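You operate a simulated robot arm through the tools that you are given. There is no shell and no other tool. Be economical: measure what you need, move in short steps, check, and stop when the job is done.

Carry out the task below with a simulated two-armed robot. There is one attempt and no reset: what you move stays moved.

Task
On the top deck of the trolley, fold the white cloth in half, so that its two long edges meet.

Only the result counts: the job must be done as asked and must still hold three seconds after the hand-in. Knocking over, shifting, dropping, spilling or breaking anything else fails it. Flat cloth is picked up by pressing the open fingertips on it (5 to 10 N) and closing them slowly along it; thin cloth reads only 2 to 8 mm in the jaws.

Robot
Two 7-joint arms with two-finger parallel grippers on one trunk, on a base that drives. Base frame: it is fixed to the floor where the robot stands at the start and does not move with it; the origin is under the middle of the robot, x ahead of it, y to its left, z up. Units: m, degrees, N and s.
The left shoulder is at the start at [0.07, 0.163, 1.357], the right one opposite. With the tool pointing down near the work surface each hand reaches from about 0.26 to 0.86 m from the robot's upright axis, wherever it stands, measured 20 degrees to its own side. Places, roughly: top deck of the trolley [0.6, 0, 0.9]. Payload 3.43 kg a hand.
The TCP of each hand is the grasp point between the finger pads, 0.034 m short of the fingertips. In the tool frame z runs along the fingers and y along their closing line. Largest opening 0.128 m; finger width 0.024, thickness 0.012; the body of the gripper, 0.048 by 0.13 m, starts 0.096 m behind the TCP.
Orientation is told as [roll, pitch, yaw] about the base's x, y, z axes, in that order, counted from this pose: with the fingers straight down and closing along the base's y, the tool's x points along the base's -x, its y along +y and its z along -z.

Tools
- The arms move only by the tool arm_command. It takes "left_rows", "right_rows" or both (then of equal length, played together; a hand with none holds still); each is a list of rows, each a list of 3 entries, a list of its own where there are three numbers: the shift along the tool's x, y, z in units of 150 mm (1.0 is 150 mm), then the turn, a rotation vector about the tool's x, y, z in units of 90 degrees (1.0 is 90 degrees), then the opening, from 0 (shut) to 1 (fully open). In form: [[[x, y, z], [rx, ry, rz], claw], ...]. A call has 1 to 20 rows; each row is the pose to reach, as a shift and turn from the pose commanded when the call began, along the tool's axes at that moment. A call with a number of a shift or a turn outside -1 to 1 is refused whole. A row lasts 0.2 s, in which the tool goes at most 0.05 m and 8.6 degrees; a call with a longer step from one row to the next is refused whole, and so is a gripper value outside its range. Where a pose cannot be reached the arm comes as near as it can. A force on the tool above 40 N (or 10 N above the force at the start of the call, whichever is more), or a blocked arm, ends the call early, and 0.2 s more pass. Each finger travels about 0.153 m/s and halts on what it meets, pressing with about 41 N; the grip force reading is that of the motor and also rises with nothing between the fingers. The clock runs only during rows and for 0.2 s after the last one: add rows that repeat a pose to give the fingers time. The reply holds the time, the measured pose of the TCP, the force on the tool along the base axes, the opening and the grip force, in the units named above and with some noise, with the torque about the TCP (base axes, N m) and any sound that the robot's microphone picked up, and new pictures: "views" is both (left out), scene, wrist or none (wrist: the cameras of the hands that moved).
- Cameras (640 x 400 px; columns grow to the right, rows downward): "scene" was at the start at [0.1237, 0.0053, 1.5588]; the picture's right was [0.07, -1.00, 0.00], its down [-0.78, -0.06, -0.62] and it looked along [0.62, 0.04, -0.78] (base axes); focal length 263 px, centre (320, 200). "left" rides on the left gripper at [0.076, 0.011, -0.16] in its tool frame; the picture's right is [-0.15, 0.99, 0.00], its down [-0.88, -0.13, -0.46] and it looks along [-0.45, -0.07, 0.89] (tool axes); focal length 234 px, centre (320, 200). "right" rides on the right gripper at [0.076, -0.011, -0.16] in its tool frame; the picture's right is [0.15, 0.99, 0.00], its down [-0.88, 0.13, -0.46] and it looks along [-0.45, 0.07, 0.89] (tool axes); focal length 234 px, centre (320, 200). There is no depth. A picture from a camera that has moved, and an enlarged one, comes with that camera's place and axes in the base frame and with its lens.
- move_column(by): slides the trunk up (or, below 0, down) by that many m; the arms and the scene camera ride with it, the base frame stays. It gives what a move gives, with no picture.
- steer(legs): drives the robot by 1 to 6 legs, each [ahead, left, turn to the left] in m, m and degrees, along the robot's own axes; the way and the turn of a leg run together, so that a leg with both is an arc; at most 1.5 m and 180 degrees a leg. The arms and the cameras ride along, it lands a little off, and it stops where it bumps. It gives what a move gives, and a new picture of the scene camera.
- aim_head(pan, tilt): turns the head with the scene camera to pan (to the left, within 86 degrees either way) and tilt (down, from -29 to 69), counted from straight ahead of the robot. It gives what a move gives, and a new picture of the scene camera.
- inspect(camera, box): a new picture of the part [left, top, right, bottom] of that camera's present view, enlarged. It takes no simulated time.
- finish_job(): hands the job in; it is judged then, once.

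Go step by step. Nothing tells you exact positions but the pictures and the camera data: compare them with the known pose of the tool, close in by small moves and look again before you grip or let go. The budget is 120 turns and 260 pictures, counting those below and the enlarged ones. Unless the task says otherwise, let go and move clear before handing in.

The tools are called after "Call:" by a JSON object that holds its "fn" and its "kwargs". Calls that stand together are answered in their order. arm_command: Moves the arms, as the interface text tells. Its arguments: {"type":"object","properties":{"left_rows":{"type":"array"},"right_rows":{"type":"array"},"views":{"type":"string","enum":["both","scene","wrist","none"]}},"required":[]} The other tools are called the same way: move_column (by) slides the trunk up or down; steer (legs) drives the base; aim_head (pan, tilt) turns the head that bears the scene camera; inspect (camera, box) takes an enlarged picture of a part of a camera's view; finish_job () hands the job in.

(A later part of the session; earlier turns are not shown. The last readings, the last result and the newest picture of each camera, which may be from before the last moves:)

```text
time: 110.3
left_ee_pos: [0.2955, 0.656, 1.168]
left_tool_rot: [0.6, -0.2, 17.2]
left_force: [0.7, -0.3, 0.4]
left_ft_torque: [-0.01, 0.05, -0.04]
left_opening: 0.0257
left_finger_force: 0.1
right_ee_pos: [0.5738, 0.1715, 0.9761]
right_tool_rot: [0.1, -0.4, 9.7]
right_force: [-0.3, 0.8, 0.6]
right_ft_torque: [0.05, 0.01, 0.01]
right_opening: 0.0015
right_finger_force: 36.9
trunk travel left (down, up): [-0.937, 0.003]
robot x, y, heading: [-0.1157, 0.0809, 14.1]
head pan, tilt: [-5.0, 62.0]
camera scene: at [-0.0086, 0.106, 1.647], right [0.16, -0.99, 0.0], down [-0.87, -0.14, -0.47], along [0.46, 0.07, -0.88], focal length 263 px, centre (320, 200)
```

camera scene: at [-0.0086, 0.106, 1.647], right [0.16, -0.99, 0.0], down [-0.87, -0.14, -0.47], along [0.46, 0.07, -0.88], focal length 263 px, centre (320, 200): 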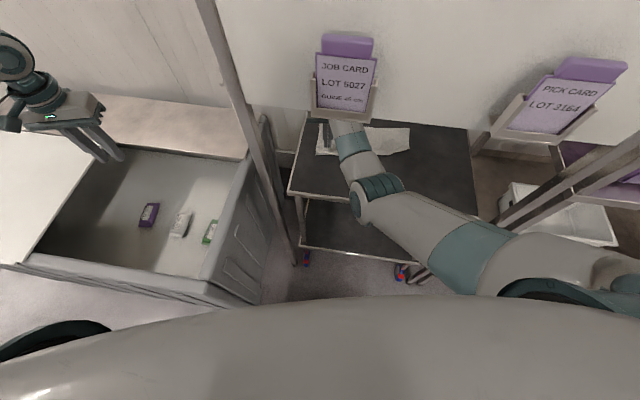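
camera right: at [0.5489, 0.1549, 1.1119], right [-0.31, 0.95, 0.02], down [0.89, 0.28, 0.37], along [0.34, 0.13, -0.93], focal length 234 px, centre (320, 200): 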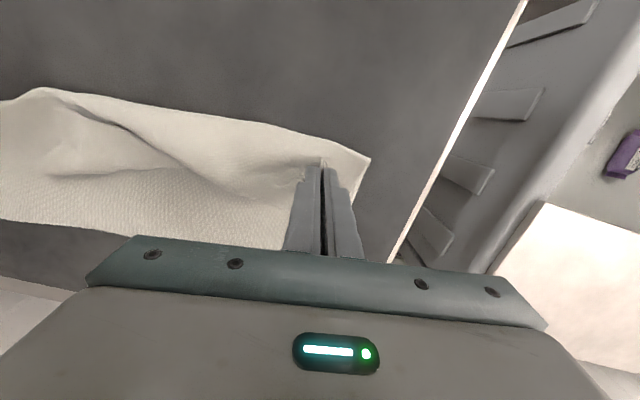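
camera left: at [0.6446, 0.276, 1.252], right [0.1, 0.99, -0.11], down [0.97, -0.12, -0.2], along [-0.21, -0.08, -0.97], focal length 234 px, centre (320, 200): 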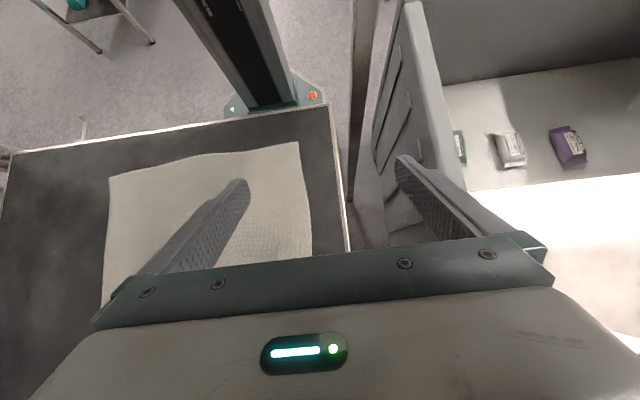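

Relieved. Now I'll lower the trunk in steps of 4 cm, raising the hand to match.

Call:
{"fn": "arm_command", "kwargs": {"right_rows": [[[0, 0, -0.15], [0, 0, 0], 0], [[0, 0, -0.27], [0, 0, 0], 0]], "views": "none"}}

Call:
{"fn": "move_column", "kwargs": {"by": -0.05}}

Call:
{"fn": "arm_command", "kwargs": {"right_rows": [[[0, 0, -0.15], [0, 0, 0], 0], [[0, 0, -0.3], [0, 0, 0], 0]], "views": "none"}}

Call:
{"fn": "move_column", "kwargs": {"by": -0.05}}

Call:
{"fn": "aim_head", "kwargs": {"pan": -12, "tilt": 52}}

```text
time: 111.0
left_ee_pos: [0.2958, 0.6567, 1.1672]
left_tool_rot: [0.4, -0.3, 17.2]
left_force: [0.1, 0.0, 0.6]
left_ft_torque: [0.02, 0.0, 0.0]
left_opening: 0.0257
left_finger_force: 0.2
right_ee_pos: [0.572, 0.1725, 1.0169]
right_tool_rot: [0.0, -0.4, 9.8]
right_force: [0.1, 0.4, -0.1]
right_ft_torque: [-0.01, -0.03, 0.01]
right_opening: 0.0021
right_finger_force: 36.8
trunk travel left (down, up): [-0.937, 0.003]
robot x, y, heading: [-0.1155, 0.0836, 14.2]
head pan, tilt: [-5.0, 62.0]
```

```text
time: 111.9
left_ee_pos: [0.2947, 0.6556, 1.1175]
left_tool_rot: [0.6, -0.2, 17.2]
left_force: [0.1, 0.5, -0.1]
left_ft_torque: [0.01, -0.02, 0.0]
left_opening: 0.0257
left_finger_force: 0.0
right_ee_pos: [0.5733, 0.1725, 0.9663]
right_tool_rot: [0.1, -0.4, 9.7]
right_force: [0.0, -0.1, 0.4]
right_ft_torque: [-0.02, -0.02, 0.02]
right_opening: 0.0016
right_finger_force: 36.5
trunk travel left (down, up): [-0.887, 0.053]
robot x, y, heading: [-0.1184, 0.0847, 14.1]
head pan, tilt: [-5.0, 62.0]
```

```text
time: 112.5
left_ee_pos: [0.2942, 0.6586, 1.1169]
left_tool_rot: [0.3, -0.2, 17.1]
left_force: [0.3, 0.6, -0.1]
left_ft_torque: [-0.04, -0.02, 0.02]
left_opening: 0.0258
left_finger_force: 0.1
right_ee_pos: [0.5756, 0.1587, 1.0088]
right_tool_rot: [-1.3, -0.3, 9.2]
right_force: [0.0, 0.2, -0.3]
right_ft_torque: [-0.03, -0.03, 0.01]
right_opening: 0.002
right_finger_force: 36.0
trunk travel left (down, up): [-0.887, 0.053]
robot x, y, heading: [-0.1152, 0.0832, 13.9]
head pan, tilt: [-5.0, 62.0]
```

```text
time: 113.4
left_ee_pos: [0.2962, 0.6552, 1.0669]
left_tool_rot: [0.5, -0.2, 17.2]
left_force: [-0.4, -0.9, 0.5]
left_ft_torque: [-0.02, -0.02, 0.02]
left_opening: 0.0257
left_finger_force: 0.1
right_ee_pos: [0.5786, 0.1585, 0.9594]
right_tool_rot: [-0.7, -0.5, 9.0]
right_force: [0.4, -0.5, -0.2]
right_ft_torque: [-0.01, -0.01, 0.0]
right_opening: 0.002
right_finger_force: 36.2
trunk travel left (down, up): [-0.837, 0.103]
robot x, y, heading: [-0.1174, 0.0835, 14.2]
head pan, tilt: [-5.0, 62.0]
```

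```text
time: 114.1
left_ee_pos: [0.2948, 0.6559, 1.0661]
left_tool_rot: [0.5, -0.2, 17.2]
left_force: [-0.2, -0.7, -0.5]
left_ft_torque: [0.02, 0.0, -0.01]
left_opening: 0.0259
left_finger_force: 0.0
right_ee_pos: [0.5784, 0.1589, 0.9617]
right_tool_rot: [-0.7, -0.4, 9.1]
right_force: [0.0, -0.4, 0.7]
right_ft_torque: [0.03, -0.03, -0.03]
right_opening: 0.0016
right_finger_force: 37.1
trunk travel left (down, up): [-0.837, 0.103]
robot x, y, heading: [-0.1195, 0.0826, 13.8]
head pan, tilt: [-12.0, 52.0]
camera scene: at [0.0033, 0.0986, 1.5589], right [0.04, -1.0, 0.0], down [-0.79, -0.03, -0.62], along [0.61, 0.02, -0.79], focal length 263 px, centre (320, 200)
```

scene: 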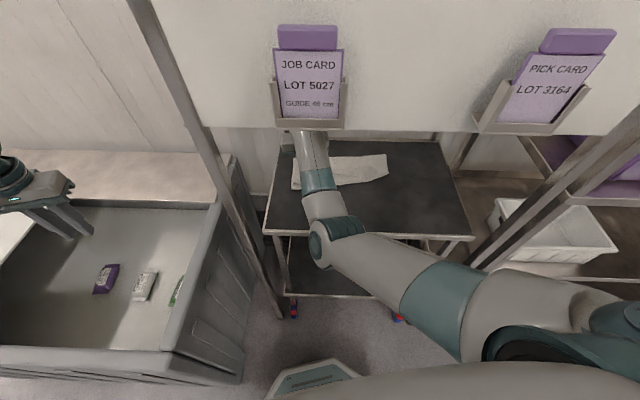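

The elbow is now at about z 1.05, below the board and above the rim. I'll carry the corner forward gently in small steps.

Call:
{"fn": "arm_command", "kwargs": {"right_rows": [[[-0.1, 0.01, -0.05], [0, 0, 0], 0], [[-0.2, 0.02, -0.1], [0, 0, 0], 0], [[-0.3, 0.03, -0.12], [0, 0, 0], 0], [[-0.4, 0.04, -0.12], [0, 0, 0], 0], [[-0.5, 0.05, -0.12], [0, 0, 0], 0]], "views": "scene"}}

```text
time: 115.3
left_ee_pos: [0.2964, 0.6557, 1.0661]
left_tool_rot: [0.5, -0.1, 17.2]
left_force: [0.4, 0.5, -0.3]
left_ft_torque: [0.01, -0.04, -0.05]
left_opening: 0.0257
left_finger_force: 0.0
right_ee_pos: [0.6462, 0.193, 0.98]
right_tool_rot: [0.0, -0.4, 9.8]
right_force: [-0.3, 0.6, 0.2]
right_ft_torque: [0.0, -0.02, 0.05]
right_opening: 0.0017
right_finger_force: 36.8
trunk travel left (down, up): [-0.837, 0.103]
robot x, y, heading: [-0.1174, 0.0878, 14.0]
head pan, tilt: [-12.0, 52.0]
camera scene: at [0.0041, 0.0986, 1.5588], right [0.04, -1.0, 0.0], down [-0.79, -0.03, -0.62], along [0.61, 0.02, -0.79], focal length 263 px, centre (320, 200)
```

scene: 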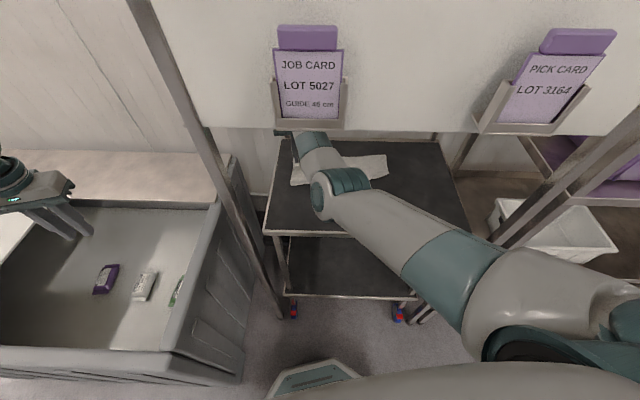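

Smooth this time. I'll continue to the far edge and look with the wrist camera.

Call:
{"fn": "arm_command", "kwargs": {"right_rows": [[[-0.1, -0.02, 0], [0, 0, 0], 0], [[-0.2, -0.03, 0], [0, 0, 0], 0], [[-0.3, -0.05, 0], [0, 0, 0], 0], [[-0.4, -0.07, 0.03], [0, 0, 0], 0]], "views": "both"}}

```text
time: 116.1
left_ee_pos: [0.2871, 0.6547, 1.0691]
left_tool_rot: [0.3, -0.5, 17.1]
left_force: [-0.2, -1.7, -0.4]
left_ft_torque: [0.01, 0.0, 0.0]
left_opening: 0.0257
left_finger_force: 0.0
right_ee_pos: [0.659, 0.194, 0.9369]
right_tool_rot: [-0.2, 1.6, 10.0]
right_force: [3.8, -13.1, 118.8]
right_ft_torque: [0.13, -0.31, -0.1]
right_opening: 0.0018
right_finger_force: 37.4
right hand out of reach, approached as far as the arm can: row 4
trunk travel left (down, up): [-0.837, 0.103]
robot x, y, heading: [-0.1263, 0.0836, 14.0]
head pan, tilt: [-12.0, 52.0]
stopped in row 4 (right hand): the force on the tool passed its limit at 463 N (the readings are from after the stop); the commanded pose is now the measured one
camera scene: at [-0.0081, 0.0974, 1.5577], right [0.04, -1.0, 0.0], down [-0.78, -0.03, -0.62], along [0.62, 0.02, -0.78], focal length 263 px, centre (320, 200)
camera right: at [0.5896, 0.1711, 1.0996], right [-0.32, 0.95, 0.0], down [0.86, 0.28, 0.43], along [0.41, 0.14, -0.9], focal length 234 px, centre (320, 200)
```

scene: 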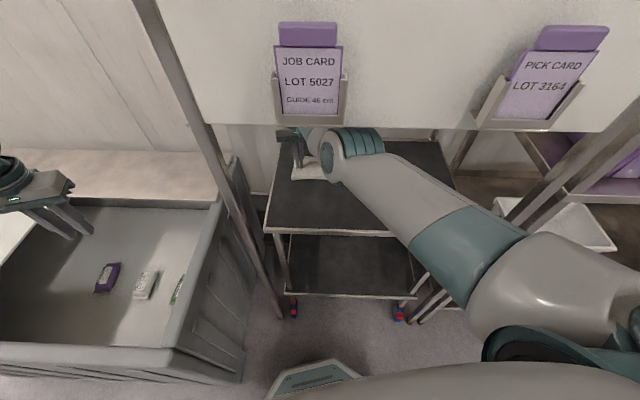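
right: 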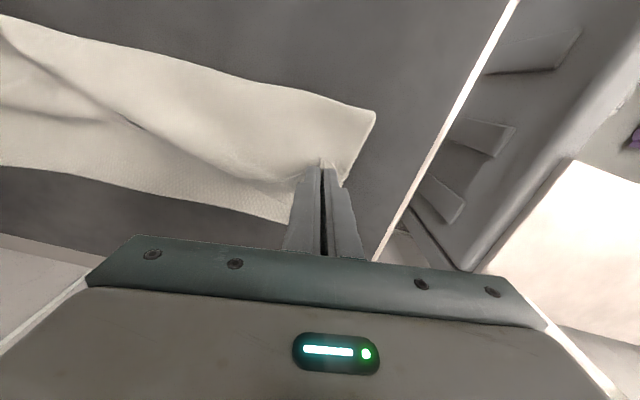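

At this extension the straight line from shoulder to wrist meets the board's lower edge, so the shoulder must be lower. I'll relieve the contact first, then lower the trunk by another 0.12 in steps.

Call:
{"fn": "arm_command", "kwargs": {"right_rows": [[[0.1, 0, -0.07], [0, 0, 0], 0], [[0.2, 0, -0.15], [0, 0, 0], 0], [[0.2, 0, -0.25], [0, 0, 0], 0], [[0.2, 0, -0.35], [0, 0, 0], 0]], "views": "scene"}}

```text
time: 117.1
left_ee_pos: [0.2935, 0.6557, 1.0675]
left_tool_rot: [0.5, -0.2, 17.3]
left_force: [-0.2, -0.6, -0.2]
left_ft_torque: [0.0, -0.04, -0.04]
left_opening: 0.0254
left_finger_force: 0.0
right_ee_pos: [0.6381, 0.1897, 0.9892]
right_tool_rot: [0.0, 2.3, 9.8]
right_force: [1.3, 0.2, 0.0]
right_ft_torque: [0.01, 0.01, 0.03]
right_opening: 0.0018
right_finger_force: 36.8
trunk travel left (down, up): [-0.837, 0.103]
robot x, y, heading: [-0.1227, 0.0847, 14.3]
head pan, tilt: [-12.0, 52.0]
camera scene: at [0.0021, 0.0986, 1.5589], right [0.04, -1.0, 0.0], down [-0.79, -0.03, -0.62], along [0.61, 0.02, -0.79], focal length 263 px, centre (320, 200)
```

scene: 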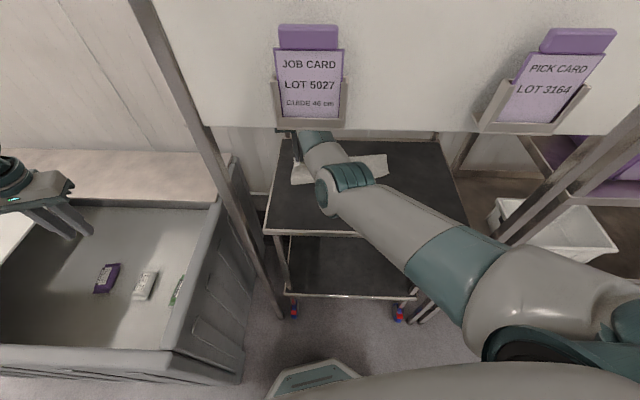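

Call:
{"fn": "move_column", "kwargs": {"by": -0.04}}

Call:
{"fn": "arm_command", "kwargs": {"right_rows": [[[0, 0, -0.13], [0, 0, 0], 0], [[0, 0, -0.27], [0, -0.02, 0], 0]], "left_rows": [[[0, 0, -0.15], [0, 0, 0], 0.2], [[0, 0, -0.3], [0, 0, 0], 0.2]], "views": "none"}}

Call:
{"fn": "move_column", "kwargs": {"by": -0.04}}

Call:
{"fn": "arm_command", "kwargs": {"right_rows": [[[0, 0, -0.13], [0, 0, 0], 0], [[0, 0, -0.27], [0, 0, 0], 0]], "left_rows": [[[0, 0, -0.15], [0, 0, 0], 0.2], [[0, 0, -0.3], [0, 0, 0], 0.2]], "views": "none"}}

Call:
{"fn": "move_column", "kwargs": {"by": -0.04}}

Call:
{"fn": "aim_head", "kwargs": {"pan": -12, "tilt": 46}}

```text
time: 118.0
left_ee_pos: [0.2928, 0.6562, 1.0281]
left_tool_rot: [0.4, -0.3, 17.3]
left_force: [-0.4, 0.3, 0.4]
left_ft_torque: [-0.01, -0.03, 0.03]
left_opening: 0.0257
left_finger_force: 0.1
right_ee_pos: [0.6385, 0.1898, 0.9508]
right_tool_rot: [0.1, 2.3, 9.8]
right_force: [1.8, 0.7, 1.3]
right_ft_torque: [-0.03, -0.01, -0.02]
right_opening: 0.0017
right_finger_force: 36.5
trunk travel left (down, up): [-0.797, 0.143]
robot x, y, heading: [-0.1211, 0.0819, 13.9]
head pan, tilt: [-12.0, 52.0]
```

```text
time: 118.6
left_ee_pos: [0.2914, 0.6556, 1.0743]
left_tool_rot: [0.5, -0.3, 17.3]
left_force: [-0.6, 0.1, 0.9]
left_ft_torque: [0.02, -0.02, 0.0]
left_opening: 0.0257
left_finger_force: 0.1
right_ee_pos: [0.6377, 0.1902, 0.9905]
right_tool_rot: [0.0, 0.3, 9.7]
right_force: [0.7, -0.4, -0.4]
right_ft_torque: [-0.02, -0.02, -0.01]
right_opening: 0.0019
right_finger_force: 36.0
trunk travel left (down, up): [-0.797, 0.143]
robot x, y, heading: [-0.1249, 0.0819, 14.0]
head pan, tilt: [-12.0, 52.0]
```

```text
time: 119.4
left_ee_pos: [0.2928, 0.657, 1.034]
left_tool_rot: [0.3, -0.3, 17.3]
left_force: [0.4, -0.5, 0.3]
left_ft_torque: [0.01, -0.07, 0.0]
left_opening: 0.0257
left_finger_force: 0.0
right_ee_pos: [0.6394, 0.1917, 0.9492]
right_tool_rot: [0.2, 0.3, 9.8]
right_force: [0.3, -0.6, -0.3]
right_ft_torque: [0.03, 0.01, -0.01]
right_opening: 0.0017
right_finger_force: 36.3
trunk travel left (down, up): [-0.757, 0.183]
robot x, y, heading: [-0.1207, 0.0846, 14.0]
head pan, tilt: [-12.0, 52.0]
```

```text
time: 120.0
left_ee_pos: [0.2911, 0.6549, 1.0783]
left_tool_rot: [0.3, -0.2, 17.3]
left_force: [-0.6, -0.6, 0.0]
left_ft_torque: [-0.04, -0.04, -0.01]
left_opening: 0.0254
left_finger_force: 0.0
right_ee_pos: [0.6382, 0.1914, 0.9908]
right_tool_rot: [0.1, 0.4, 9.8]
right_force: [-0.1, 0.6, 0.4]
right_ft_torque: [0.01, -0.01, 0.01]
right_opening: 0.0019
right_finger_force: 36.0
trunk travel left (down, up): [-0.757, 0.183]
robot x, y, heading: [-0.1227, 0.0841, 13.9]
head pan, tilt: [-12.0, 52.0]
```

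```text
time: 120.8
left_ee_pos: [0.2913, 0.6539, 1.0384]
left_tool_rot: [0.5, -0.3, 17.3]
left_force: [-0.7, -0.1, 0.1]
left_ft_torque: [0.0, -0.02, -0.01]
left_opening: 0.0256
left_finger_force: 0.0
right_ee_pos: [0.638, 0.1901, 0.9496]
right_tool_rot: [0.2, 0.4, 9.7]
right_force: [0.0, -0.4, 0.2]
right_ft_torque: [0.02, -0.02, -0.01]
right_opening: 0.0019
right_finger_force: 36.1
trunk travel left (down, up): [-0.717, 0.223]
robot x, y, heading: [-0.1197, 0.0805, 14.0]
head pan, tilt: [-12.0, 52.0]
```

```text
time: 121.5
left_ee_pos: [0.2917, 0.6545, 1.0383]
left_tool_rot: [0.4, -0.2, 17.3]
left_force: [0.3, 0.6, 0.1]
left_ft_torque: [-0.03, -0.02, -0.01]
left_opening: 0.0255
left_finger_force: 0.1
right_ee_pos: [0.6377, 0.1912, 0.9514]
right_tool_rot: [0.0, 0.4, 9.8]
right_force: [-0.8, 0.1, 0.8]
right_ft_torque: [0.0, 0.01, 0.02]
right_opening: 0.0018
right_finger_force: 36.8
trunk travel left (down, up): [-0.717, 0.223]
robot x, y, heading: [-0.1201, 0.0853, 14.1]
head pan, tilt: [-12.0, 46.0]
camera scene: at [0.0065, 0.099, 1.447], right [0.04, -1.0, 0.0], down [-0.72, -0.03, -0.69], along [0.69, 0.03, -0.72], focal length 263 px, centre (320, 200)
```

scene: 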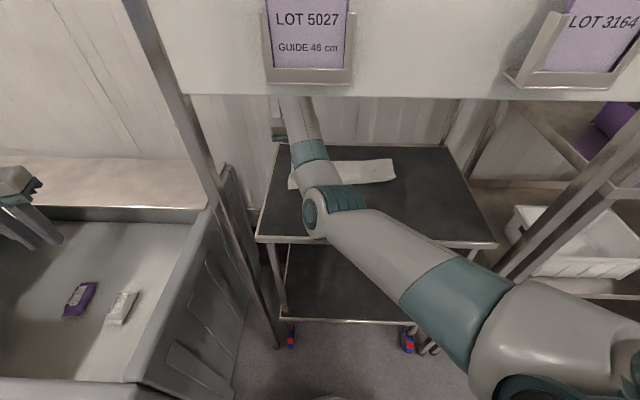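

The elbow is low and under the board now. I'll continue forward in small steps.

Call:
{"fn": "arm_command", "kwargs": {"right_rows": [[[-0.07, -0.01, -0.07], [0, 0, 0], 0], [[-0.14, -0.025, -0.07], [0, 0, 0], 0], [[-0.21, -0.035, -0.07], [0, 0, 0], 0], [[-0.28, -0.05, -0.07], [0, 0, 0], 0], [[-0.35, -0.06, -0.07], [0, 0, 0], 0]], "views": "both"}}

```text
time: 122.7
left_ee_pos: [0.2921, 0.6545, 1.0374]
left_tool_rot: [0.4, -0.3, 17.3]
left_force: [0.3, 0.0, 0.6]
left_ft_torque: [-0.03, -0.02, -0.04]
left_opening: 0.0255
left_finger_force: 0.1
right_ee_pos: [0.6911, 0.191, 0.9601]
right_tool_rot: [0.2, 0.5, 9.7]
right_force: [0.6, -0.1, -0.5]
right_ft_torque: [-0.02, -0.01, 0.01]
right_opening: 0.002
right_finger_force: 36.8
trunk travel left (down, up): [-0.717, 0.223]
robot x, y, heading: [-0.1207, 0.0845, 14.5]
head pan, tilt: [-12.0, 46.0]
camera scene: at [0.0068, 0.0989, 1.447], right [0.04, -1.0, 0.0], down [-0.72, -0.03, -0.69], along [0.69, 0.03, -0.72], focal length 263 px, centre (320, 200)
camera right: at [0.6199, 0.1661, 1.1212], right [-0.31, 0.95, 0.0], down [0.85, 0.28, 0.45], along [0.43, 0.14, -0.89], focal length 234 px, centre (320, 200)
```

scene: 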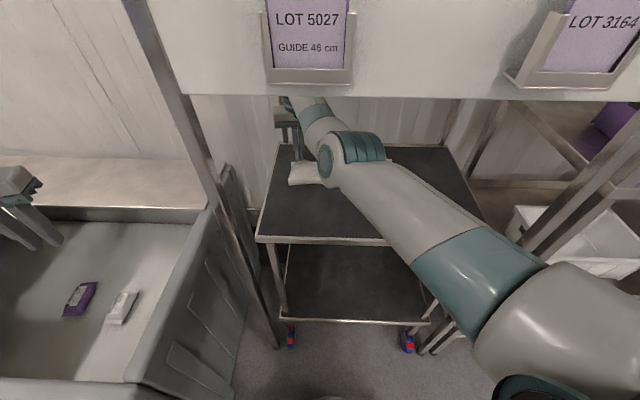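
right: 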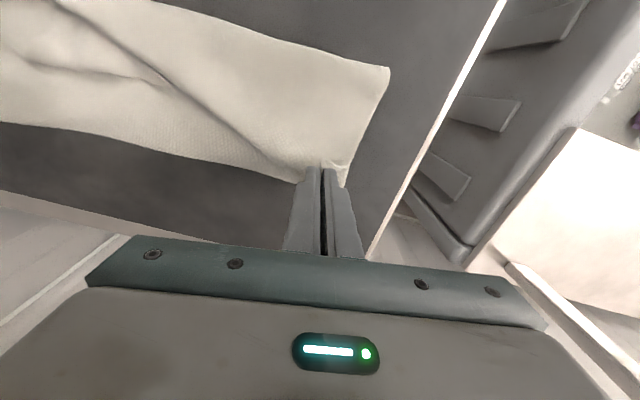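

The corner tip is now about over the far-left corner; the far edge there is at x≈0.71. I'll set it down, open gently and lift off.

Call:
{"fn": "arm_command", "kwargs": {"right_rows": [[[-0.02, 0, 0.06], [0, 0, 0], 0], [[-0.03, 0, 0.11], [0, 0, 0], 0], [[-0.03, 0, 0.13], [0, 0, 0], 0], [[-0.03, 0, 0.13], [0, 0, 0], 0.05], [[-0.03, 0, 0.13], [0, 0, 0], 0.12], [[-0.03, 0, 0.13], [0, 0, 0], 0.2], [[-0.03, 0, 0.13], [0, 0, 0], 0.2], [[-0.03, 0, 0], [0, 0, 0], 0.2], [[-0.03, 0, -0.1], [0, 0, 0], 0.2], [[-0.03, -0.1, -0.15], [0, 0, 0], 0.2], [[-0.03, -0.3, -0.15], [0, 0, 0], 0.2], [[-0.03, -0.5, -0.15], [0, 0, 0], 0.2]], "views": "both"}}

```text
time: 125.3
left_ee_pos: [0.291, 0.6543, 1.0389]
left_tool_rot: [0.5, -0.2, 17.4]
left_force: [0.5, -0.2, -0.4]
left_ft_torque: [-0.03, 0.02, 0.0]
left_opening: 0.0255
left_finger_force: 0.0
right_ee_pos: [0.7112, 0.1182, 0.9818]
right_tool_rot: [0.3, 0.5, 9.8]
right_force: [0.1, -0.6, 0.0]
right_ft_torque: [0.01, 0.01, 0.03]
right_opening: 0.0255
right_finger_force: 0.0
trunk travel left (down, up): [-0.717, 0.223]
robot x, y, heading: [-0.1203, 0.0842, 14.1]
head pan, tilt: [-12.0, 46.0]
camera scene: at [0.0071, 0.0981, 1.447], right [0.04, -1.0, 0.0], down [-0.72, -0.03, -0.69], along [0.69, 0.03, -0.72], focal length 263 px, centre (320, 200)
camera right: at [0.639, 0.0926, 1.143], right [-0.31, 0.95, 0.0], down [0.85, 0.28, 0.45], along [0.43, 0.14, -0.89], focal length 234 px, centre (320, 200)
```

scene: 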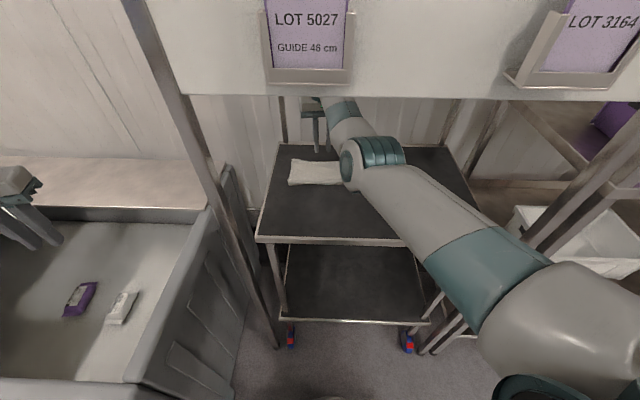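
right: 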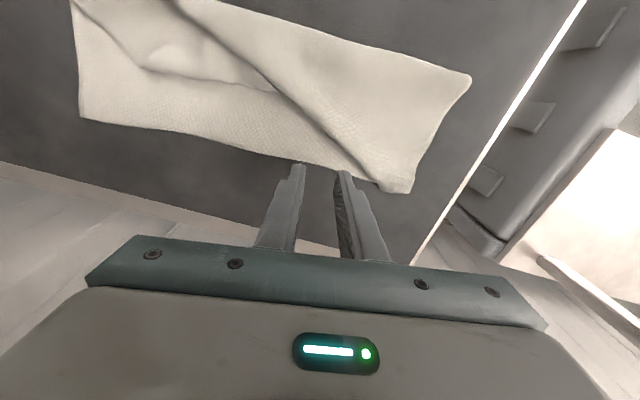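

Very good: the left end is folded over. I'll zoom in on details before taking the right corner.

Call:
{"fn": "inspect", "kwargs": {"camera": "right", "box": [60, 0, 300, 150]}}

Call:
{"fn": "inspect", "kwargs": {"camera": "right", "box": [260, 50, 500, 210]}}

```text
2.67 times, centred on (180, 75) of right
camera zoom: at [0.639, 0.0926, 1.143], right [-0.31, 0.95, 0.0], down [0.85, 0.28, 0.45], along [0.43, 0.14, -0.89], focal length 624 px, centre (693, 533)
```

zoom: 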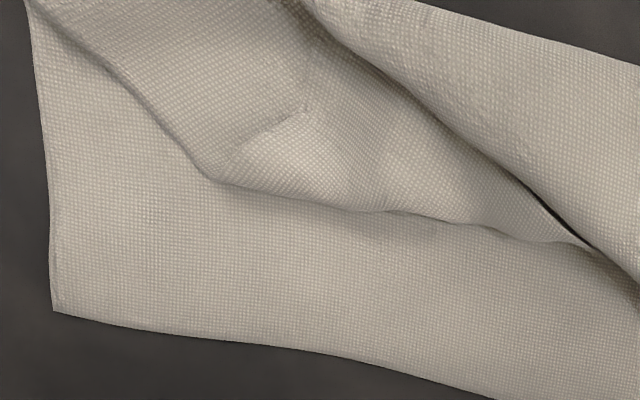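

```text
2.50 times, centred on (380, 130) of right
camera zoom: at [0.639, 0.0926, 1.143], right [-0.31, 0.95, 0.0], down [0.85, 0.28, 0.45], along [0.43, 0.14, -0.89], focal length 585 px, centre (170, 375)
```

zoom: 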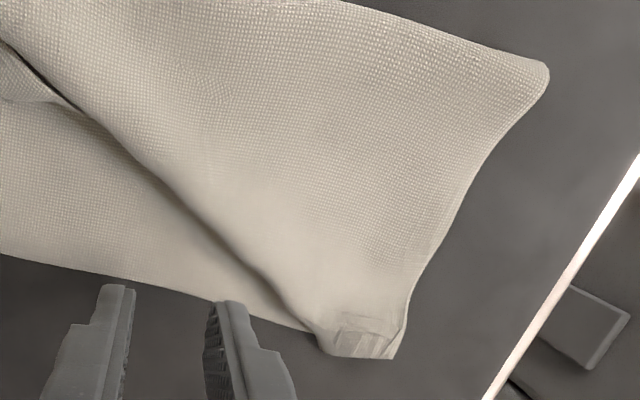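

The flap's right corner lies at about (0.677, -0.063), and its target is the far-right corner at (0.741, -0.12). I'll move over it.

Call:
{"fn": "arm_command", "kwargs": {"right_rows": [[[0.09, -0.2, 0], [0, 0, 0], 0.2], [[0.18, -0.4, 0], [0, 0, 0], 0.25], [[0.27, -0.6, 0], [0, 0, 0], 0.3], [[0.36, -0.8, 0], [0, 0, 0], 0.32], [[0.45, -1, 0], [0, 0, 0], 0.32], [[0.54, -1, 0], [0, 0, 0], 0.32]], "views": "both"}}

```text
time: 126.7
left_ee_pos: [0.2903, 0.6547, 1.0375]
left_tool_rot: [0.3, -0.3, 17.4]
left_force: [-0.3, 0.4, -0.4]
left_ft_torque: [0.01, -0.03, -0.02]
left_opening: 0.0255
left_finger_force: 0.0
right_ee_pos: [0.6543, -0.0419, 0.9832]
right_tool_rot: [0.1, 0.3, 9.8]
right_force: [1.0, -0.1, 1.6]
right_ft_torque: [-0.02, 0.03, -0.02]
right_opening: 0.0412
right_finger_force: 0.0
trunk travel left (down, up): [-0.717, 0.223]
robot x, y, heading: [-0.1206, 0.0854, 14.2]
head pan, tilt: [-12.0, 46.0]
camera scene: at [0.006, 0.0999, 1.4471], right [0.04, -1.0, 0.0], down [-0.72, -0.03, -0.69], along [0.69, 0.03, -0.72], focal length 263 px, centre (320, 200)
camera right: at [0.582, -0.0662, 1.1448], right [-0.31, 0.95, 0.0], down [0.85, 0.28, 0.45], along [0.43, 0.14, -0.89], focal length 234 px, centre (320, 200)
```

scene: 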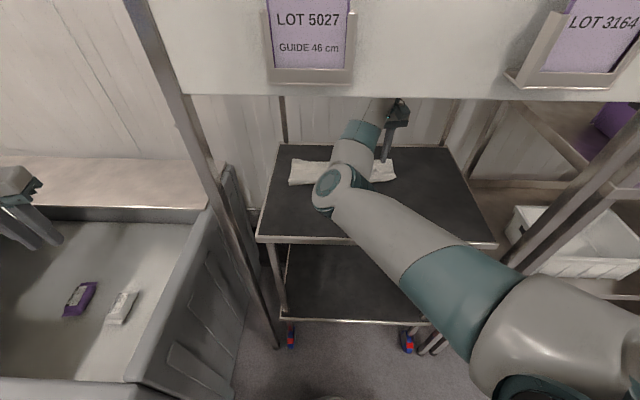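
right: 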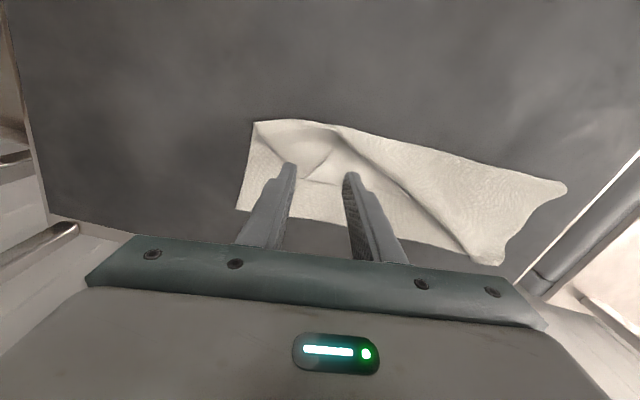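

Call:
{"fn": "arm_command", "kwargs": {"right_rows": [[[-0.02, -0.125, 0.06], [0, 0, 0], 0.32], [[-0.02, -0.125, 0.14], [0, 0, 0], 0.32], [[-0.02, -0.125, 0.2], [0, 0, 0], 0.32], [[-0.02, -0.125, 0.25], [0, 0, 0], 0.32]], "views": "none"}}

Call:
{"fn": "inspect", "kwargs": {"camera": "right", "box": [200, 80, 440, 240]}}

```text
time: 127.7
left_ee_pos: [0.2911, 0.6541, 1.037]
left_tool_rot: [0.5, -0.2, 17.3]
left_force: [-0.1, 0.4, 0.9]
left_ft_torque: [0.01, 0.0, 0.03]
left_opening: 0.0258
left_finger_force: 0.1
right_ee_pos: [0.6607, -0.0619, 0.9452]
right_tool_rot: [0.2, 0.5, 9.8]
right_force: [0.0, 0.5, 0.2]
right_ft_torque: [0.02, -0.01, 0.01]
right_opening: 0.0413
right_finger_force: 0.0
trunk travel left (down, up): [-0.717, 0.223]
robot x, y, heading: [-0.1203, 0.0841, 14.0]
head pan, tilt: [-12.0, 46.0]
```

```text
2.50 times, centred on (320, 160) of right
camera zoom: at [0.5895, -0.086, 1.1069], right [-0.31, 0.95, 0.0], down [0.85, 0.28, 0.45], along [0.43, 0.14, -0.89], focal length 585 px, centre (320, 300)
```

zoom: 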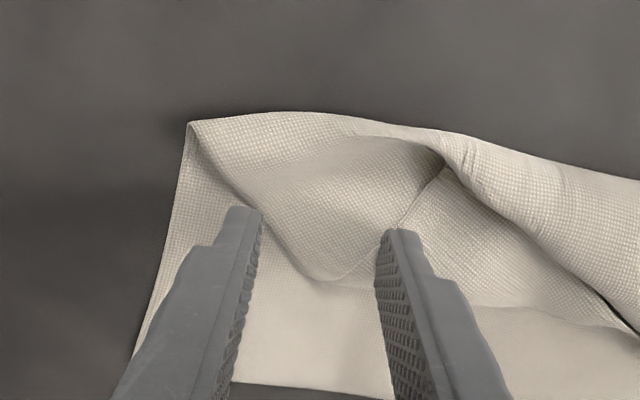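

The flap corner sits between the fingers. I'll go down lightly and close slowly, so only the top layer is gathered.

Call:
{"fn": "arm_command", "kwargs": {"right_rows": [[[0, 0, 0.02], [0, 0, 0], 0.32], [[0, 0, 0.042], [0, 0, 0], 0.32], [[0, 0, 0.042], [0, 0, 0], 0.27], [[0, 0, 0.042], [0, 0, 0], 0.22], [[0, 0, 0.042], [0, 0, 0], 0.17], [[0, 0, 0.042], [0, 0, 0], 0.12], [[0, 0, 0.042], [0, 0, 0], 0.07], [[0, 0, 0.042], [0, 0, 0], 0.02], [[0, 0, 0.042], [0, 0, 0], 0], [[0, 0, 0.042], [0, 0, 0], 0]], "views": "none"}}

Call:
{"fn": "arm_command", "kwargs": {"right_rows": [[[0, 0, -0.06], [0, 0, 0], 0], [[0, 0, -0.14], [0, 0, 0], 0], [[0, 0, -0.14], [0, 0, 0], 0]], "views": "wrist"}}

```text
time: 129.9
left_ee_pos: [0.2921, 0.6551, 1.0384]
left_tool_rot: [0.4, -0.2, 17.3]
left_force: [0.0, 0.2, 1.2]
left_ft_torque: [0.03, -0.01, 0.0]
left_opening: 0.0254
left_finger_force: 0.0
right_ee_pos: [0.6615, -0.0605, 0.9403]
right_tool_rot: [0.1, 0.4, 9.7]
right_force: [0.3, -0.3, -0.4]
right_ft_torque: [-0.01, 0.04, -0.02]
right_opening: 0.0
right_finger_force: 33.1
trunk travel left (down, up): [-0.717, 0.223]
robot x, y, heading: [-0.1206, 0.0855, 13.9]
head pan, tilt: [-12.0, 46.0]
```

```text
time: 130.7
left_ee_pos: [0.2933, 0.6542, 1.0378]
left_tool_rot: [0.5, -0.2, 17.4]
left_force: [0.0, 0.3, 0.2]
left_ft_torque: [-0.03, -0.02, 0.02]
left_opening: 0.0256
left_finger_force: 0.0
right_ee_pos: [0.661, -0.0625, 0.9607]
right_tool_rot: [0.1, 0.4, 9.8]
right_force: [0.7, 0.1, -0.5]
right_ft_torque: [-0.02, -0.02, 0.0]
right_opening: 0.0
right_finger_force: 32.9
trunk travel left (down, up): [-0.717, 0.223]
robot x, y, heading: [-0.1223, 0.0856, 14.2]
head pan, tilt: [-12.0, 46.0]
camera right: at [0.5896, -0.087, 1.1212], right [-0.31, 0.95, 0.0], down [0.85, 0.28, 0.45], along [0.43, 0.14, -0.89], focal length 234 px, centre (320, 200)
```

right: 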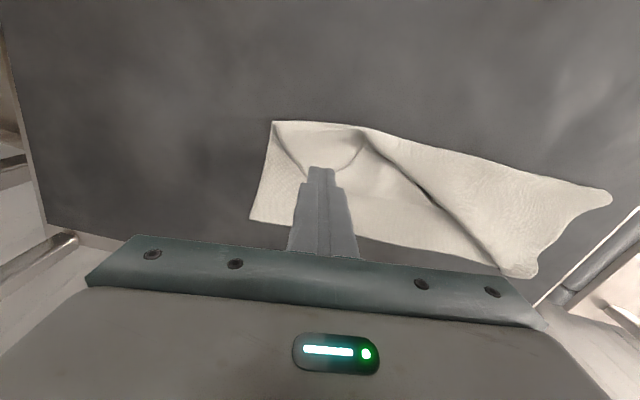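

That missed: opening 0 mm, with no contact on the cloth. I'll retry with a light press.

Call:
{"fn": "arm_command", "kwargs": {"right_rows": [[[0, 0, 0], [0, 0, 0], 0.2], [[0, 0, 0], [0, 0, 0], 0.35], [[0, 0, 0.08], [0, 0, 0], 0.35], [[0, 0, 0.13], [0, 0, 0], 0.35], [[0, 0, 0.15], [0, 0, 0], 0.35], [[0, 0, 0.155], [0, 0, 0], 0.35]], "views": "wrist"}}

```text
time: 132.1
left_ee_pos: [0.2916, 0.656, 1.0376]
left_tool_rot: [0.4, -0.2, 17.4]
left_force: [-0.7, -1.7, -0.1]
left_ft_torque: [0.02, -0.03, -0.03]
left_opening: 0.0256
left_finger_force: 0.0
right_ee_pos: [0.6615, -0.0628, 0.9384]
right_tool_rot: [0.1, 0.3, 9.9]
right_force: [1.7, 0.4, 2.3]
right_ft_torque: [0.07, -0.02, 0.02]
right_opening: 0.0446
right_finger_force: 0.1
trunk travel left (down, up): [-0.717, 0.223]
robot x, y, heading: [-0.1173, 0.0842, 14.1]
head pan, tilt: [-12.0, 46.0]
camera right: at [0.5889, -0.0868, 1.0984], right [-0.31, 0.95, 0.0], down [0.85, 0.28, 0.45], along [0.43, 0.14, -0.89], focal length 234 px, centre (320, 200)
```

right: 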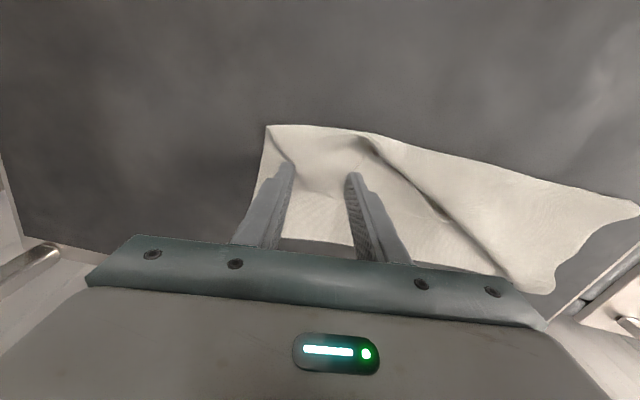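

Call:
{"fn": "arm_command", "kwargs": {"right_rows": [[[0, 0, 0.008], [0, 0, 0], 0.35], [[0, 0, 0.01], [0, 0, 0], 0.3], [[0, 0, 0.01], [0, 0, 0], 0.25], [[0, 0, 0.01], [0, 0, 0], 0.2], [[0, 0, 0.01], [0, 0, 0], 0.15], [[0, 0, 0.01], [0, 0, 0], 0.1], [[0, 0, 0.01], [0, 0, 0], 0.05], [[0, 0, 0.01], [0, 0, 0], 0], [[0, 0, 0.01], [0, 0, 0], 0], [[0, 0, 0.01], [0, 0, 0], 0]], "views": "none"}}

Call:
{"fn": "arm_command", "kwargs": {"right_rows": [[[0, 0, -0.06], [0, 0, 0], 0], [[0, 0, -0.12], [0, 0, 0], 0], [[0, 0, -0.18], [0, 0, 0], 0], [[0, 0, -0.18], [0, 0, 0], 0]], "views": "wrist"}}

```text
time: 134.3
left_ee_pos: [0.2904, 0.655, 1.0377]
left_tool_rot: [0.4, -0.3, 17.4]
left_force: [0.0, -0.6, -0.4]
left_ft_torque: [-0.03, -0.02, 0.02]
left_opening: 0.0257
left_finger_force: 0.1
right_ee_pos: [0.6603, -0.0627, 0.9368]
right_tool_rot: [0.2, 0.3, 9.8]
right_force: [-1.0, 1.7, 11.6]
right_ft_torque: [0.13, -0.03, 0.0]
right_opening: 0.0
right_finger_force: 33.1
trunk travel left (down, up): [-0.717, 0.223]
robot x, y, heading: [-0.1239, 0.081, 14.3]
head pan, tilt: [-12.0, 46.0]
```

```text
time: 135.3
left_ee_pos: [0.2928, 0.6536, 1.0367]
left_tool_rot: [0.4, -0.2, 17.3]
left_force: [-0.5, -0.8, -0.1]
left_ft_torque: [0.01, -0.02, 0.0]
left_opening: 0.0254
left_finger_force: 0.0
right_ee_pos: [0.6607, -0.0621, 0.9635]
right_tool_rot: [0.1, 0.5, 9.8]
right_force: [0.2, 0.5, 0.4]
right_ft_torque: [-0.02, -0.02, 0.01]
right_opening: 0.0001
right_finger_force: 32.7
trunk travel left (down, up): [-0.717, 0.223]
robot x, y, heading: [-0.1176, 0.0842, 13.9]
head pan, tilt: [-12.0, 46.0]
camera right: at [0.5897, -0.0868, 1.124], right [-0.31, 0.95, 0.0], down [0.85, 0.28, 0.45], along [0.43, 0.14, -0.89], focal length 234 px, centre (320, 200)
```

right: 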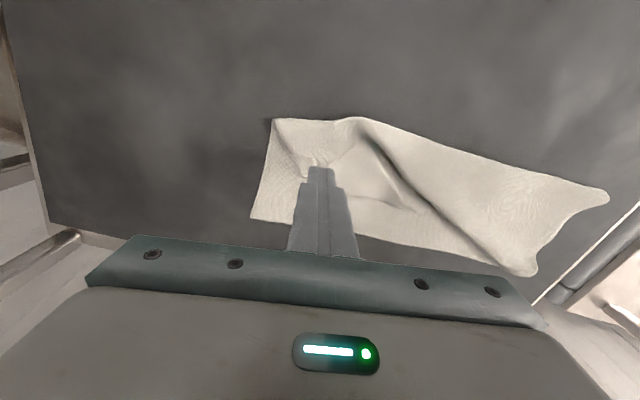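

Call:
{"fn": "arm_command", "kwargs": {"right_rows": [[[0.15, 0, -0.1], [0, 0, 0], 0.1], [[0.3, 0, -0.15], [0, 0, 0], 0.35], [[0.3, 0, -0.15], [0, 0, 0], 0.35]], "views": "none"}}

Call:
{"fn": "inspect", "kwargs": {"camera": "right", "box": [220, 100, 460, 260]}}

```text
time: 136.1
left_ee_pos: [0.291, 0.6552, 1.0369]
left_tool_rot: [0.5, -0.2, 17.3]
left_force: [0.3, -0.2, 0.6]
left_ft_torque: [0.06, 0.01, -0.02]
left_opening: 0.0257
left_finger_force: 0.0
right_ee_pos: [0.6193, -0.0694, 0.9845]
right_tool_rot: [0.2, 0.5, 9.8]
right_force: [-0.2, -0.7, 0.5]
right_ft_torque: [0.03, 0.03, 0.01]
right_opening: 0.0445
right_finger_force: 0.0
trunk travel left (down, up): [-0.717, 0.223]
robot x, y, heading: [-0.1221, 0.0824, 14.5]
head pan, tilt: [-12.0, 46.0]
```

```text
2.50 times, centred on (340, 180) of right
camera zoom: at [0.5466, -0.0946, 1.146], right [-0.31, 0.95, 0.0], down [0.85, 0.28, 0.45], along [0.43, 0.14, -0.89], focal length 585 px, centre (270, 250)
```

zoom: 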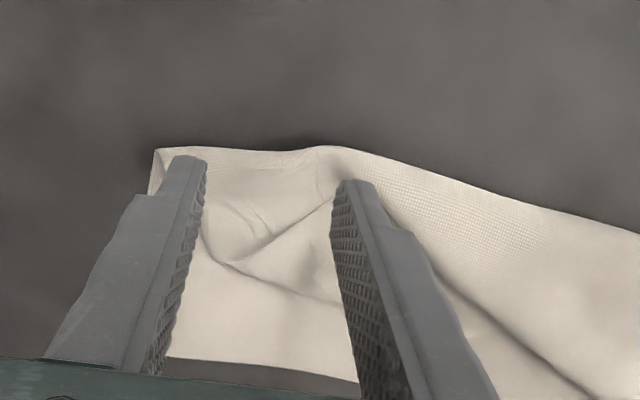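

The flap corner is at about (0.675, -0.072). I'll pinch a bit further in, with both fingers fully on the flap and a slightly firmer press.

Call:
{"fn": "arm_command", "kwargs": {"right_rows": [[[-0.1, 0.01, 0], [0, 0, 0], 0.45], [[-0.2, 0.026, 0.06], [0, 0, 0], 0.45], [[-0.2, 0.026, 0.16], [0, 0, 0], 0.45], [[-0.2, 0.026, 0.25], [0, 0, 0], 0.45], [[-0.2, 0.026, 0.3], [0, 0, 0], 0.45], [[-0.2, 0.026, 0.315], [0, 0, 0], 0.45], [[-0.2, 0.026, 0.322], [0, 0, 0], 0.45]], "views": "none"}}

Call:
{"fn": "inspect", "kwargs": {"camera": "right", "box": [220, 100, 460, 260]}}

```text
time: 137.7
left_ee_pos: [0.2927, 0.6541, 1.0379]
left_tool_rot: [0.4, -0.3, 17.3]
left_force: [-0.1, -0.5, 0.6]
left_ft_torque: [0.01, -0.01, 0.03]
left_opening: 0.0256
left_finger_force: 0.1
right_ee_pos: [0.6452, -0.0612, 0.9377]
right_tool_rot: [0.1, 0.4, 9.7]
right_force: [-0.4, -0.5, 3.2]
right_ft_torque: [0.06, 0.01, 0.01]
right_opening: 0.0573
right_finger_force: 0.0
trunk travel left (down, up): [-0.717, 0.223]
robot x, y, heading: [-0.1189, 0.0858, 14.1]
head pan, tilt: [-12.0, 46.0]
```

```text
2.50 times, centred on (340, 180) of right
camera zoom: at [0.5729, -0.0858, 1.0984], right [-0.31, 0.95, 0.0], down [0.85, 0.28, 0.45], along [0.43, 0.14, -0.89], focal length 585 px, centre (270, 250)
```

zoom: 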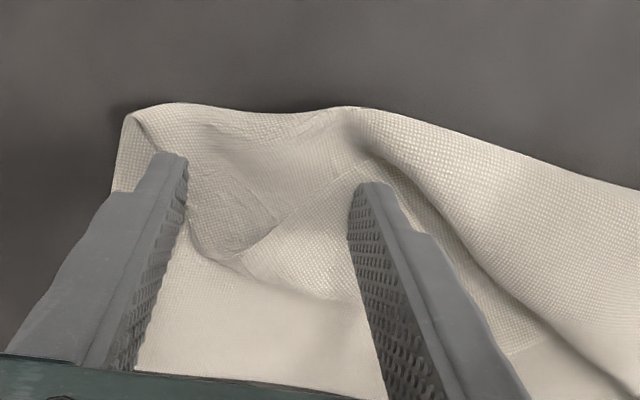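

Call:
{"fn": "arm_command", "kwargs": {"right_rows": [[[0, 0, 0.012], [0, 0, 0], 0.45], [[0, 0, 0.015], [0, 0, 0], 0.4], [[0, 0, 0.015], [0, 0, 0], 0.35], [[0, 0, 0.015], [0, 0, 0], 0.3], [[0, 0, 0.015], [0, 0, 0], 0.25], [[0, 0, 0.015], [0, 0, 0], 0.2], [[0, 0, 0.015], [0, 0, 0], 0.15], [[0, 0, 0.015], [0, 0, 0], 0.1], [[0, 0, 0.015], [0, 0, 0], 0.05], [[0, 0, 0.015], [0, 0, 0], 0], [[0, 0, 0.015], [0, 0, 0], 0], [[0, 0, 0.015], [0, 0, 0], 0]], "views": "wrist"}}

```text
time: 140.3
left_ee_pos: [0.29, 0.6559, 1.0379]
left_tool_rot: [0.4, -0.3, 17.4]
left_force: [0.9, 0.4, -0.7]
left_ft_torque: [0.0, -0.02, -0.02]
left_opening: 0.0255
left_finger_force: 0.1
right_ee_pos: [0.6448, -0.0606, 0.9367]
right_tool_rot: [0.1, 0.3, 9.7]
right_force: [0.5, 4.6, 17.4]
right_ft_torque: [0.25, -0.08, 0.01]
right_opening: 0.0021
right_finger_force: 36.5
trunk travel left (down, up): [-0.717, 0.223]
robot x, y, heading: [-0.1178, 0.0868, 14.2]
head pan, tilt: [-12.0, 46.0]
camera right: at [0.5712, -0.0846, 1.0976], right [-0.31, 0.95, 0.0], down [0.85, 0.28, 0.45], along [0.43, 0.14, -0.89], focal length 234 px, centre (320, 200)
```

right: 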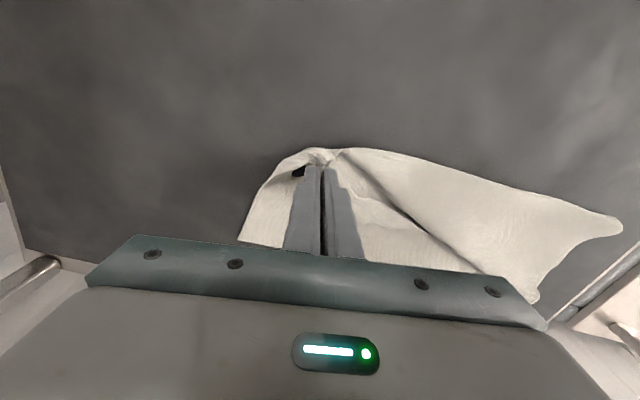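

Gripped at 2.1 mm, which is one layer doubled. I'll lift it a bit to verify.

Call:
{"fn": "arm_command", "kwargs": {"right_rows": [[[0, 0, -0.08], [0, 0, 0], 0], [[0, 0, -0.16], [0, 0, 0], 0], [[-0.05, -0.05, -0.22], [0, 0, 0], 0]], "views": "none"}}

Call:
{"fn": "inspect", "kwargs": {"camera": "right", "box": [200, 100, 520, 300]}}

```text
time: 141.1
left_ee_pos: [0.2916, 0.6545, 1.0375]
left_tool_rot: [0.5, -0.2, 17.3]
left_force: [-0.3, -1.1, 0.0]
left_ft_torque: [-0.01, 0.0, -0.02]
left_opening: 0.0257
left_finger_force: 0.1
right_ee_pos: [0.6553, -0.0677, 0.9683]
right_tool_rot: [0.1, 0.4, 9.8]
right_force: [0.4, 0.2, -0.9]
right_ft_torque: [0.01, 0.01, 0.03]
right_opening: 0.002
right_finger_force: 36.7
trunk travel left (down, up): [-0.717, 0.223]
robot x, y, heading: [-0.1211, 0.0821, 14.1]
head pan, tilt: [-12.0, 46.0]
```

```text
2.00 times, centred on (360, 200) of right
camera zoom: at [0.5832, -0.0921, 1.1288], right [-0.31, 0.95, 0.0], down [0.85, 0.28, 0.45], along [0.43, 0.14, -0.89], focal length 468 px, centre (240, 200)
```

zoom: 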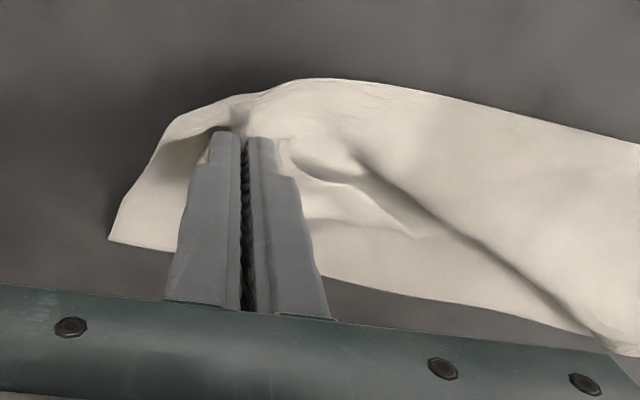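

Only the top layer is lifted, and the bottom far-right corner stays flat. I'll carry the flap to the far-right corner.

Call:
{"fn": "arm_command", "kwargs": {"right_rows": [[[-0.07, -0.05, -0.08], [0, 0, 0], 0], [[-0.15, -0.1, -0.1], [0, 0, 0], 0], [[-0.23, -0.16, -0.08], [0, 0, 0], 0], [[-0.3, -0.2, 0], [0, 0, 0], 0], [[-0.32, -0.21, 0.08], [0, 0, 0], 0], [[-0.32, -0.21, 0.15], [0, 0, 0], 0]], "views": "wrist"}}

```text
time: 142.5
left_ee_pos: [0.2926, 0.6543, 1.0377]
left_tool_rot: [0.4, -0.2, 17.3]
left_force: [0.3, 0.3, 1.0]
left_ft_torque: [0.02, -0.03, -0.01]
left_opening: 0.0253
left_finger_force: 0.0
right_ee_pos: [0.7077, -0.0907, 0.9451]
right_tool_rot: [0.1, 0.4, 9.8]
right_force: [0.4, 0.4, 0.8]
right_ft_torque: [0.0, 0.0, 0.03]
right_opening: 0.0018
right_finger_force: 36.6
trunk travel left (down, up): [-0.717, 0.223]
robot x, y, heading: [-0.1235, 0.0811, 13.9]
head pan, tilt: [-12.0, 46.0]
camera right: at [0.6354, -0.1145, 1.1062], right [-0.31, 0.95, 0.0], down [0.85, 0.28, 0.45], along [0.43, 0.14, -0.89], focal length 234 px, centre (320, 200)
```

right: 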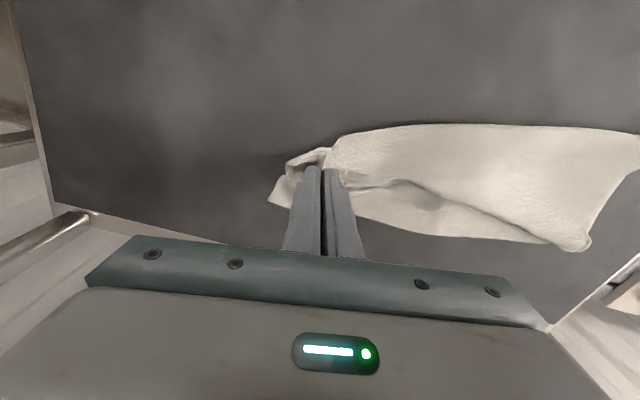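

Call:
{"fn": "arm_command", "kwargs": {"right_rows": [[[-0.03, 0, 0.02], [0, 0, 0], 0], [[-0.03, 0, 0.03], [0, 0, 0], 0.05], [[-0.03, 0, 0.03], [0, 0, 0], 0.12], [[-0.03, 0, 0.03], [0, 0, 0], 0.2], [[-0.03, 0, 0.03], [0, 0, 0], 0.2], [[-0.03, 0, -0.1], [0, 0, 0], 0.2], [[-0.03, 0, -0.25], [0, 0, 0], 0.2], [[0.15, 0, -0.3], [0, 0, 0], 0.2], [[0.4, 0, -0.3], [0, 0, 0], 0.2], [[0.6, 0, -0.3], [0, 0, 0], 0.2]], "views": "both"}}

```text
time: 144.7
left_ee_pos: [0.2919, 0.6552, 1.0368]
left_tool_rot: [0.4, -0.1, 17.4]
left_force: [1.0, 0.3, 0.9]
left_ft_torque: [0.0, -0.01, 0.0]
left_opening: 0.0255
left_finger_force: 0.0
right_ee_pos: [0.6153, -0.105, 0.9897]
right_tool_rot: [0.1, 0.4, 9.8]
right_force: [-0.7, 1.1, 0.1]
right_ft_torque: [-0.04, -0.01, 0.01]
right_opening: 0.0257
right_finger_force: 0.1
trunk travel left (down, up): [-0.717, 0.223]
robot x, y, heading: [-0.12, 0.0848, 13.9]
head pan, tilt: [-12.0, 46.0]
camera scene: at [0.0061, 0.0993, 1.4471], right [0.04, -1.0, 0.0], down [-0.72, -0.03, -0.69], along [0.69, 0.03, -0.72], focal length 263 px, centre (320, 200)
camera right: at [0.544, -0.1306, 1.1503], right [-0.31, 0.95, 0.0], down [0.85, 0.28, 0.45], along [0.43, 0.14, -0.89], focal length 234 px, centre (320, 200)
```

scene: 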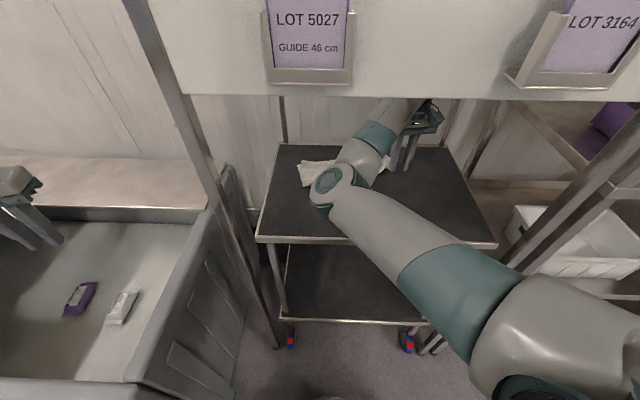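
right: 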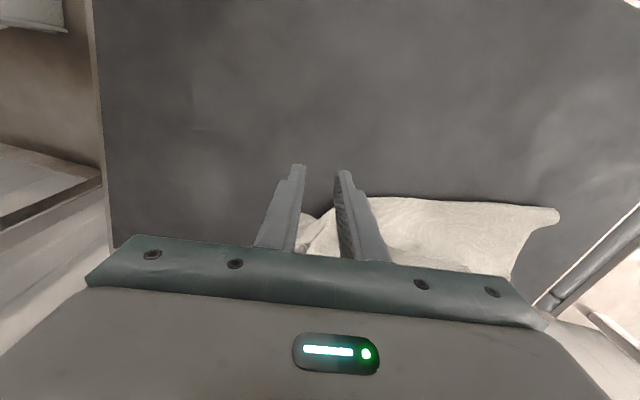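

Call:
{"fn": "arm_command", "kwargs": {"right_rows": [[[-0.15, 0.06, -0.05], [0, 0, 0], 0.2], [[-0.3, 0.12, -0.1], [0, 0, 0], 0.2], [[-0.45, 0.18, -0.1], [0, 0, 0], 0.2], [[-0.6, 0.24, -0.1], [0, 0, 0], 0.2], [[-0.75, 0.3, -0.1], [0, 0, 0], 0.2], [[-0.87, 0.36, -0.1], [0, 0, 0], 0.2]], "views": "none"}}

Call:
{"fn": "inspect", "kwargs": {"camera": "right", "box": [0, 0, 640, 400]}}

```text
time: 146.1
left_ee_pos: [0.2919, 0.6544, 1.0372]
left_tool_rot: [0.5, -0.2, 17.2]
left_force: [0.7, 0.3, -0.2]
left_ft_torque: [0.03, 0.02, 0.01]
left_opening: 0.0255
left_finger_force: 0.0
right_ee_pos: [0.7389, -0.0287, 1.0038]
right_tool_rot: [0.1, 0.4, 9.8]
right_force: [0.6, -0.2, -1.1]
right_ft_torque: [-0.01, 0.0, 0.01]
right_opening: 0.0258
right_finger_force: 0.1
trunk travel left (down, up): [-0.717, 0.223]
robot x, y, heading: [-0.1234, 0.0835, 14.3]
head pan, tilt: [-12.0, 46.0]
```

```text
1.00 times, centred on (320, 200) of right (not enlarged: the box is as wide or as high as the picture)
camera zoom: at [0.667, -0.0542, 1.1653], right [-0.31, 0.95, 0.0], down [0.85, 0.28, 0.45], along [0.43, 0.14, -0.89], focal length 234 px, centre (320, 200)
```

zoom: 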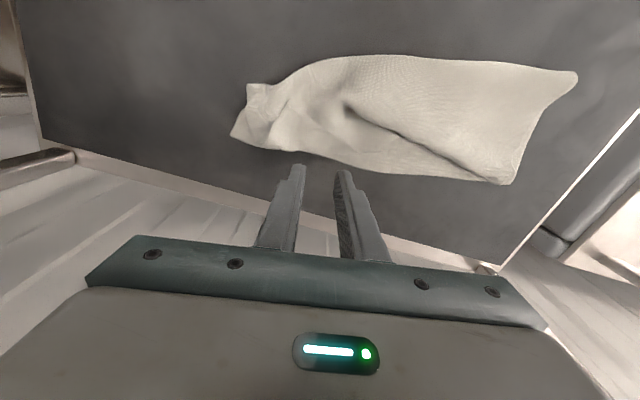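

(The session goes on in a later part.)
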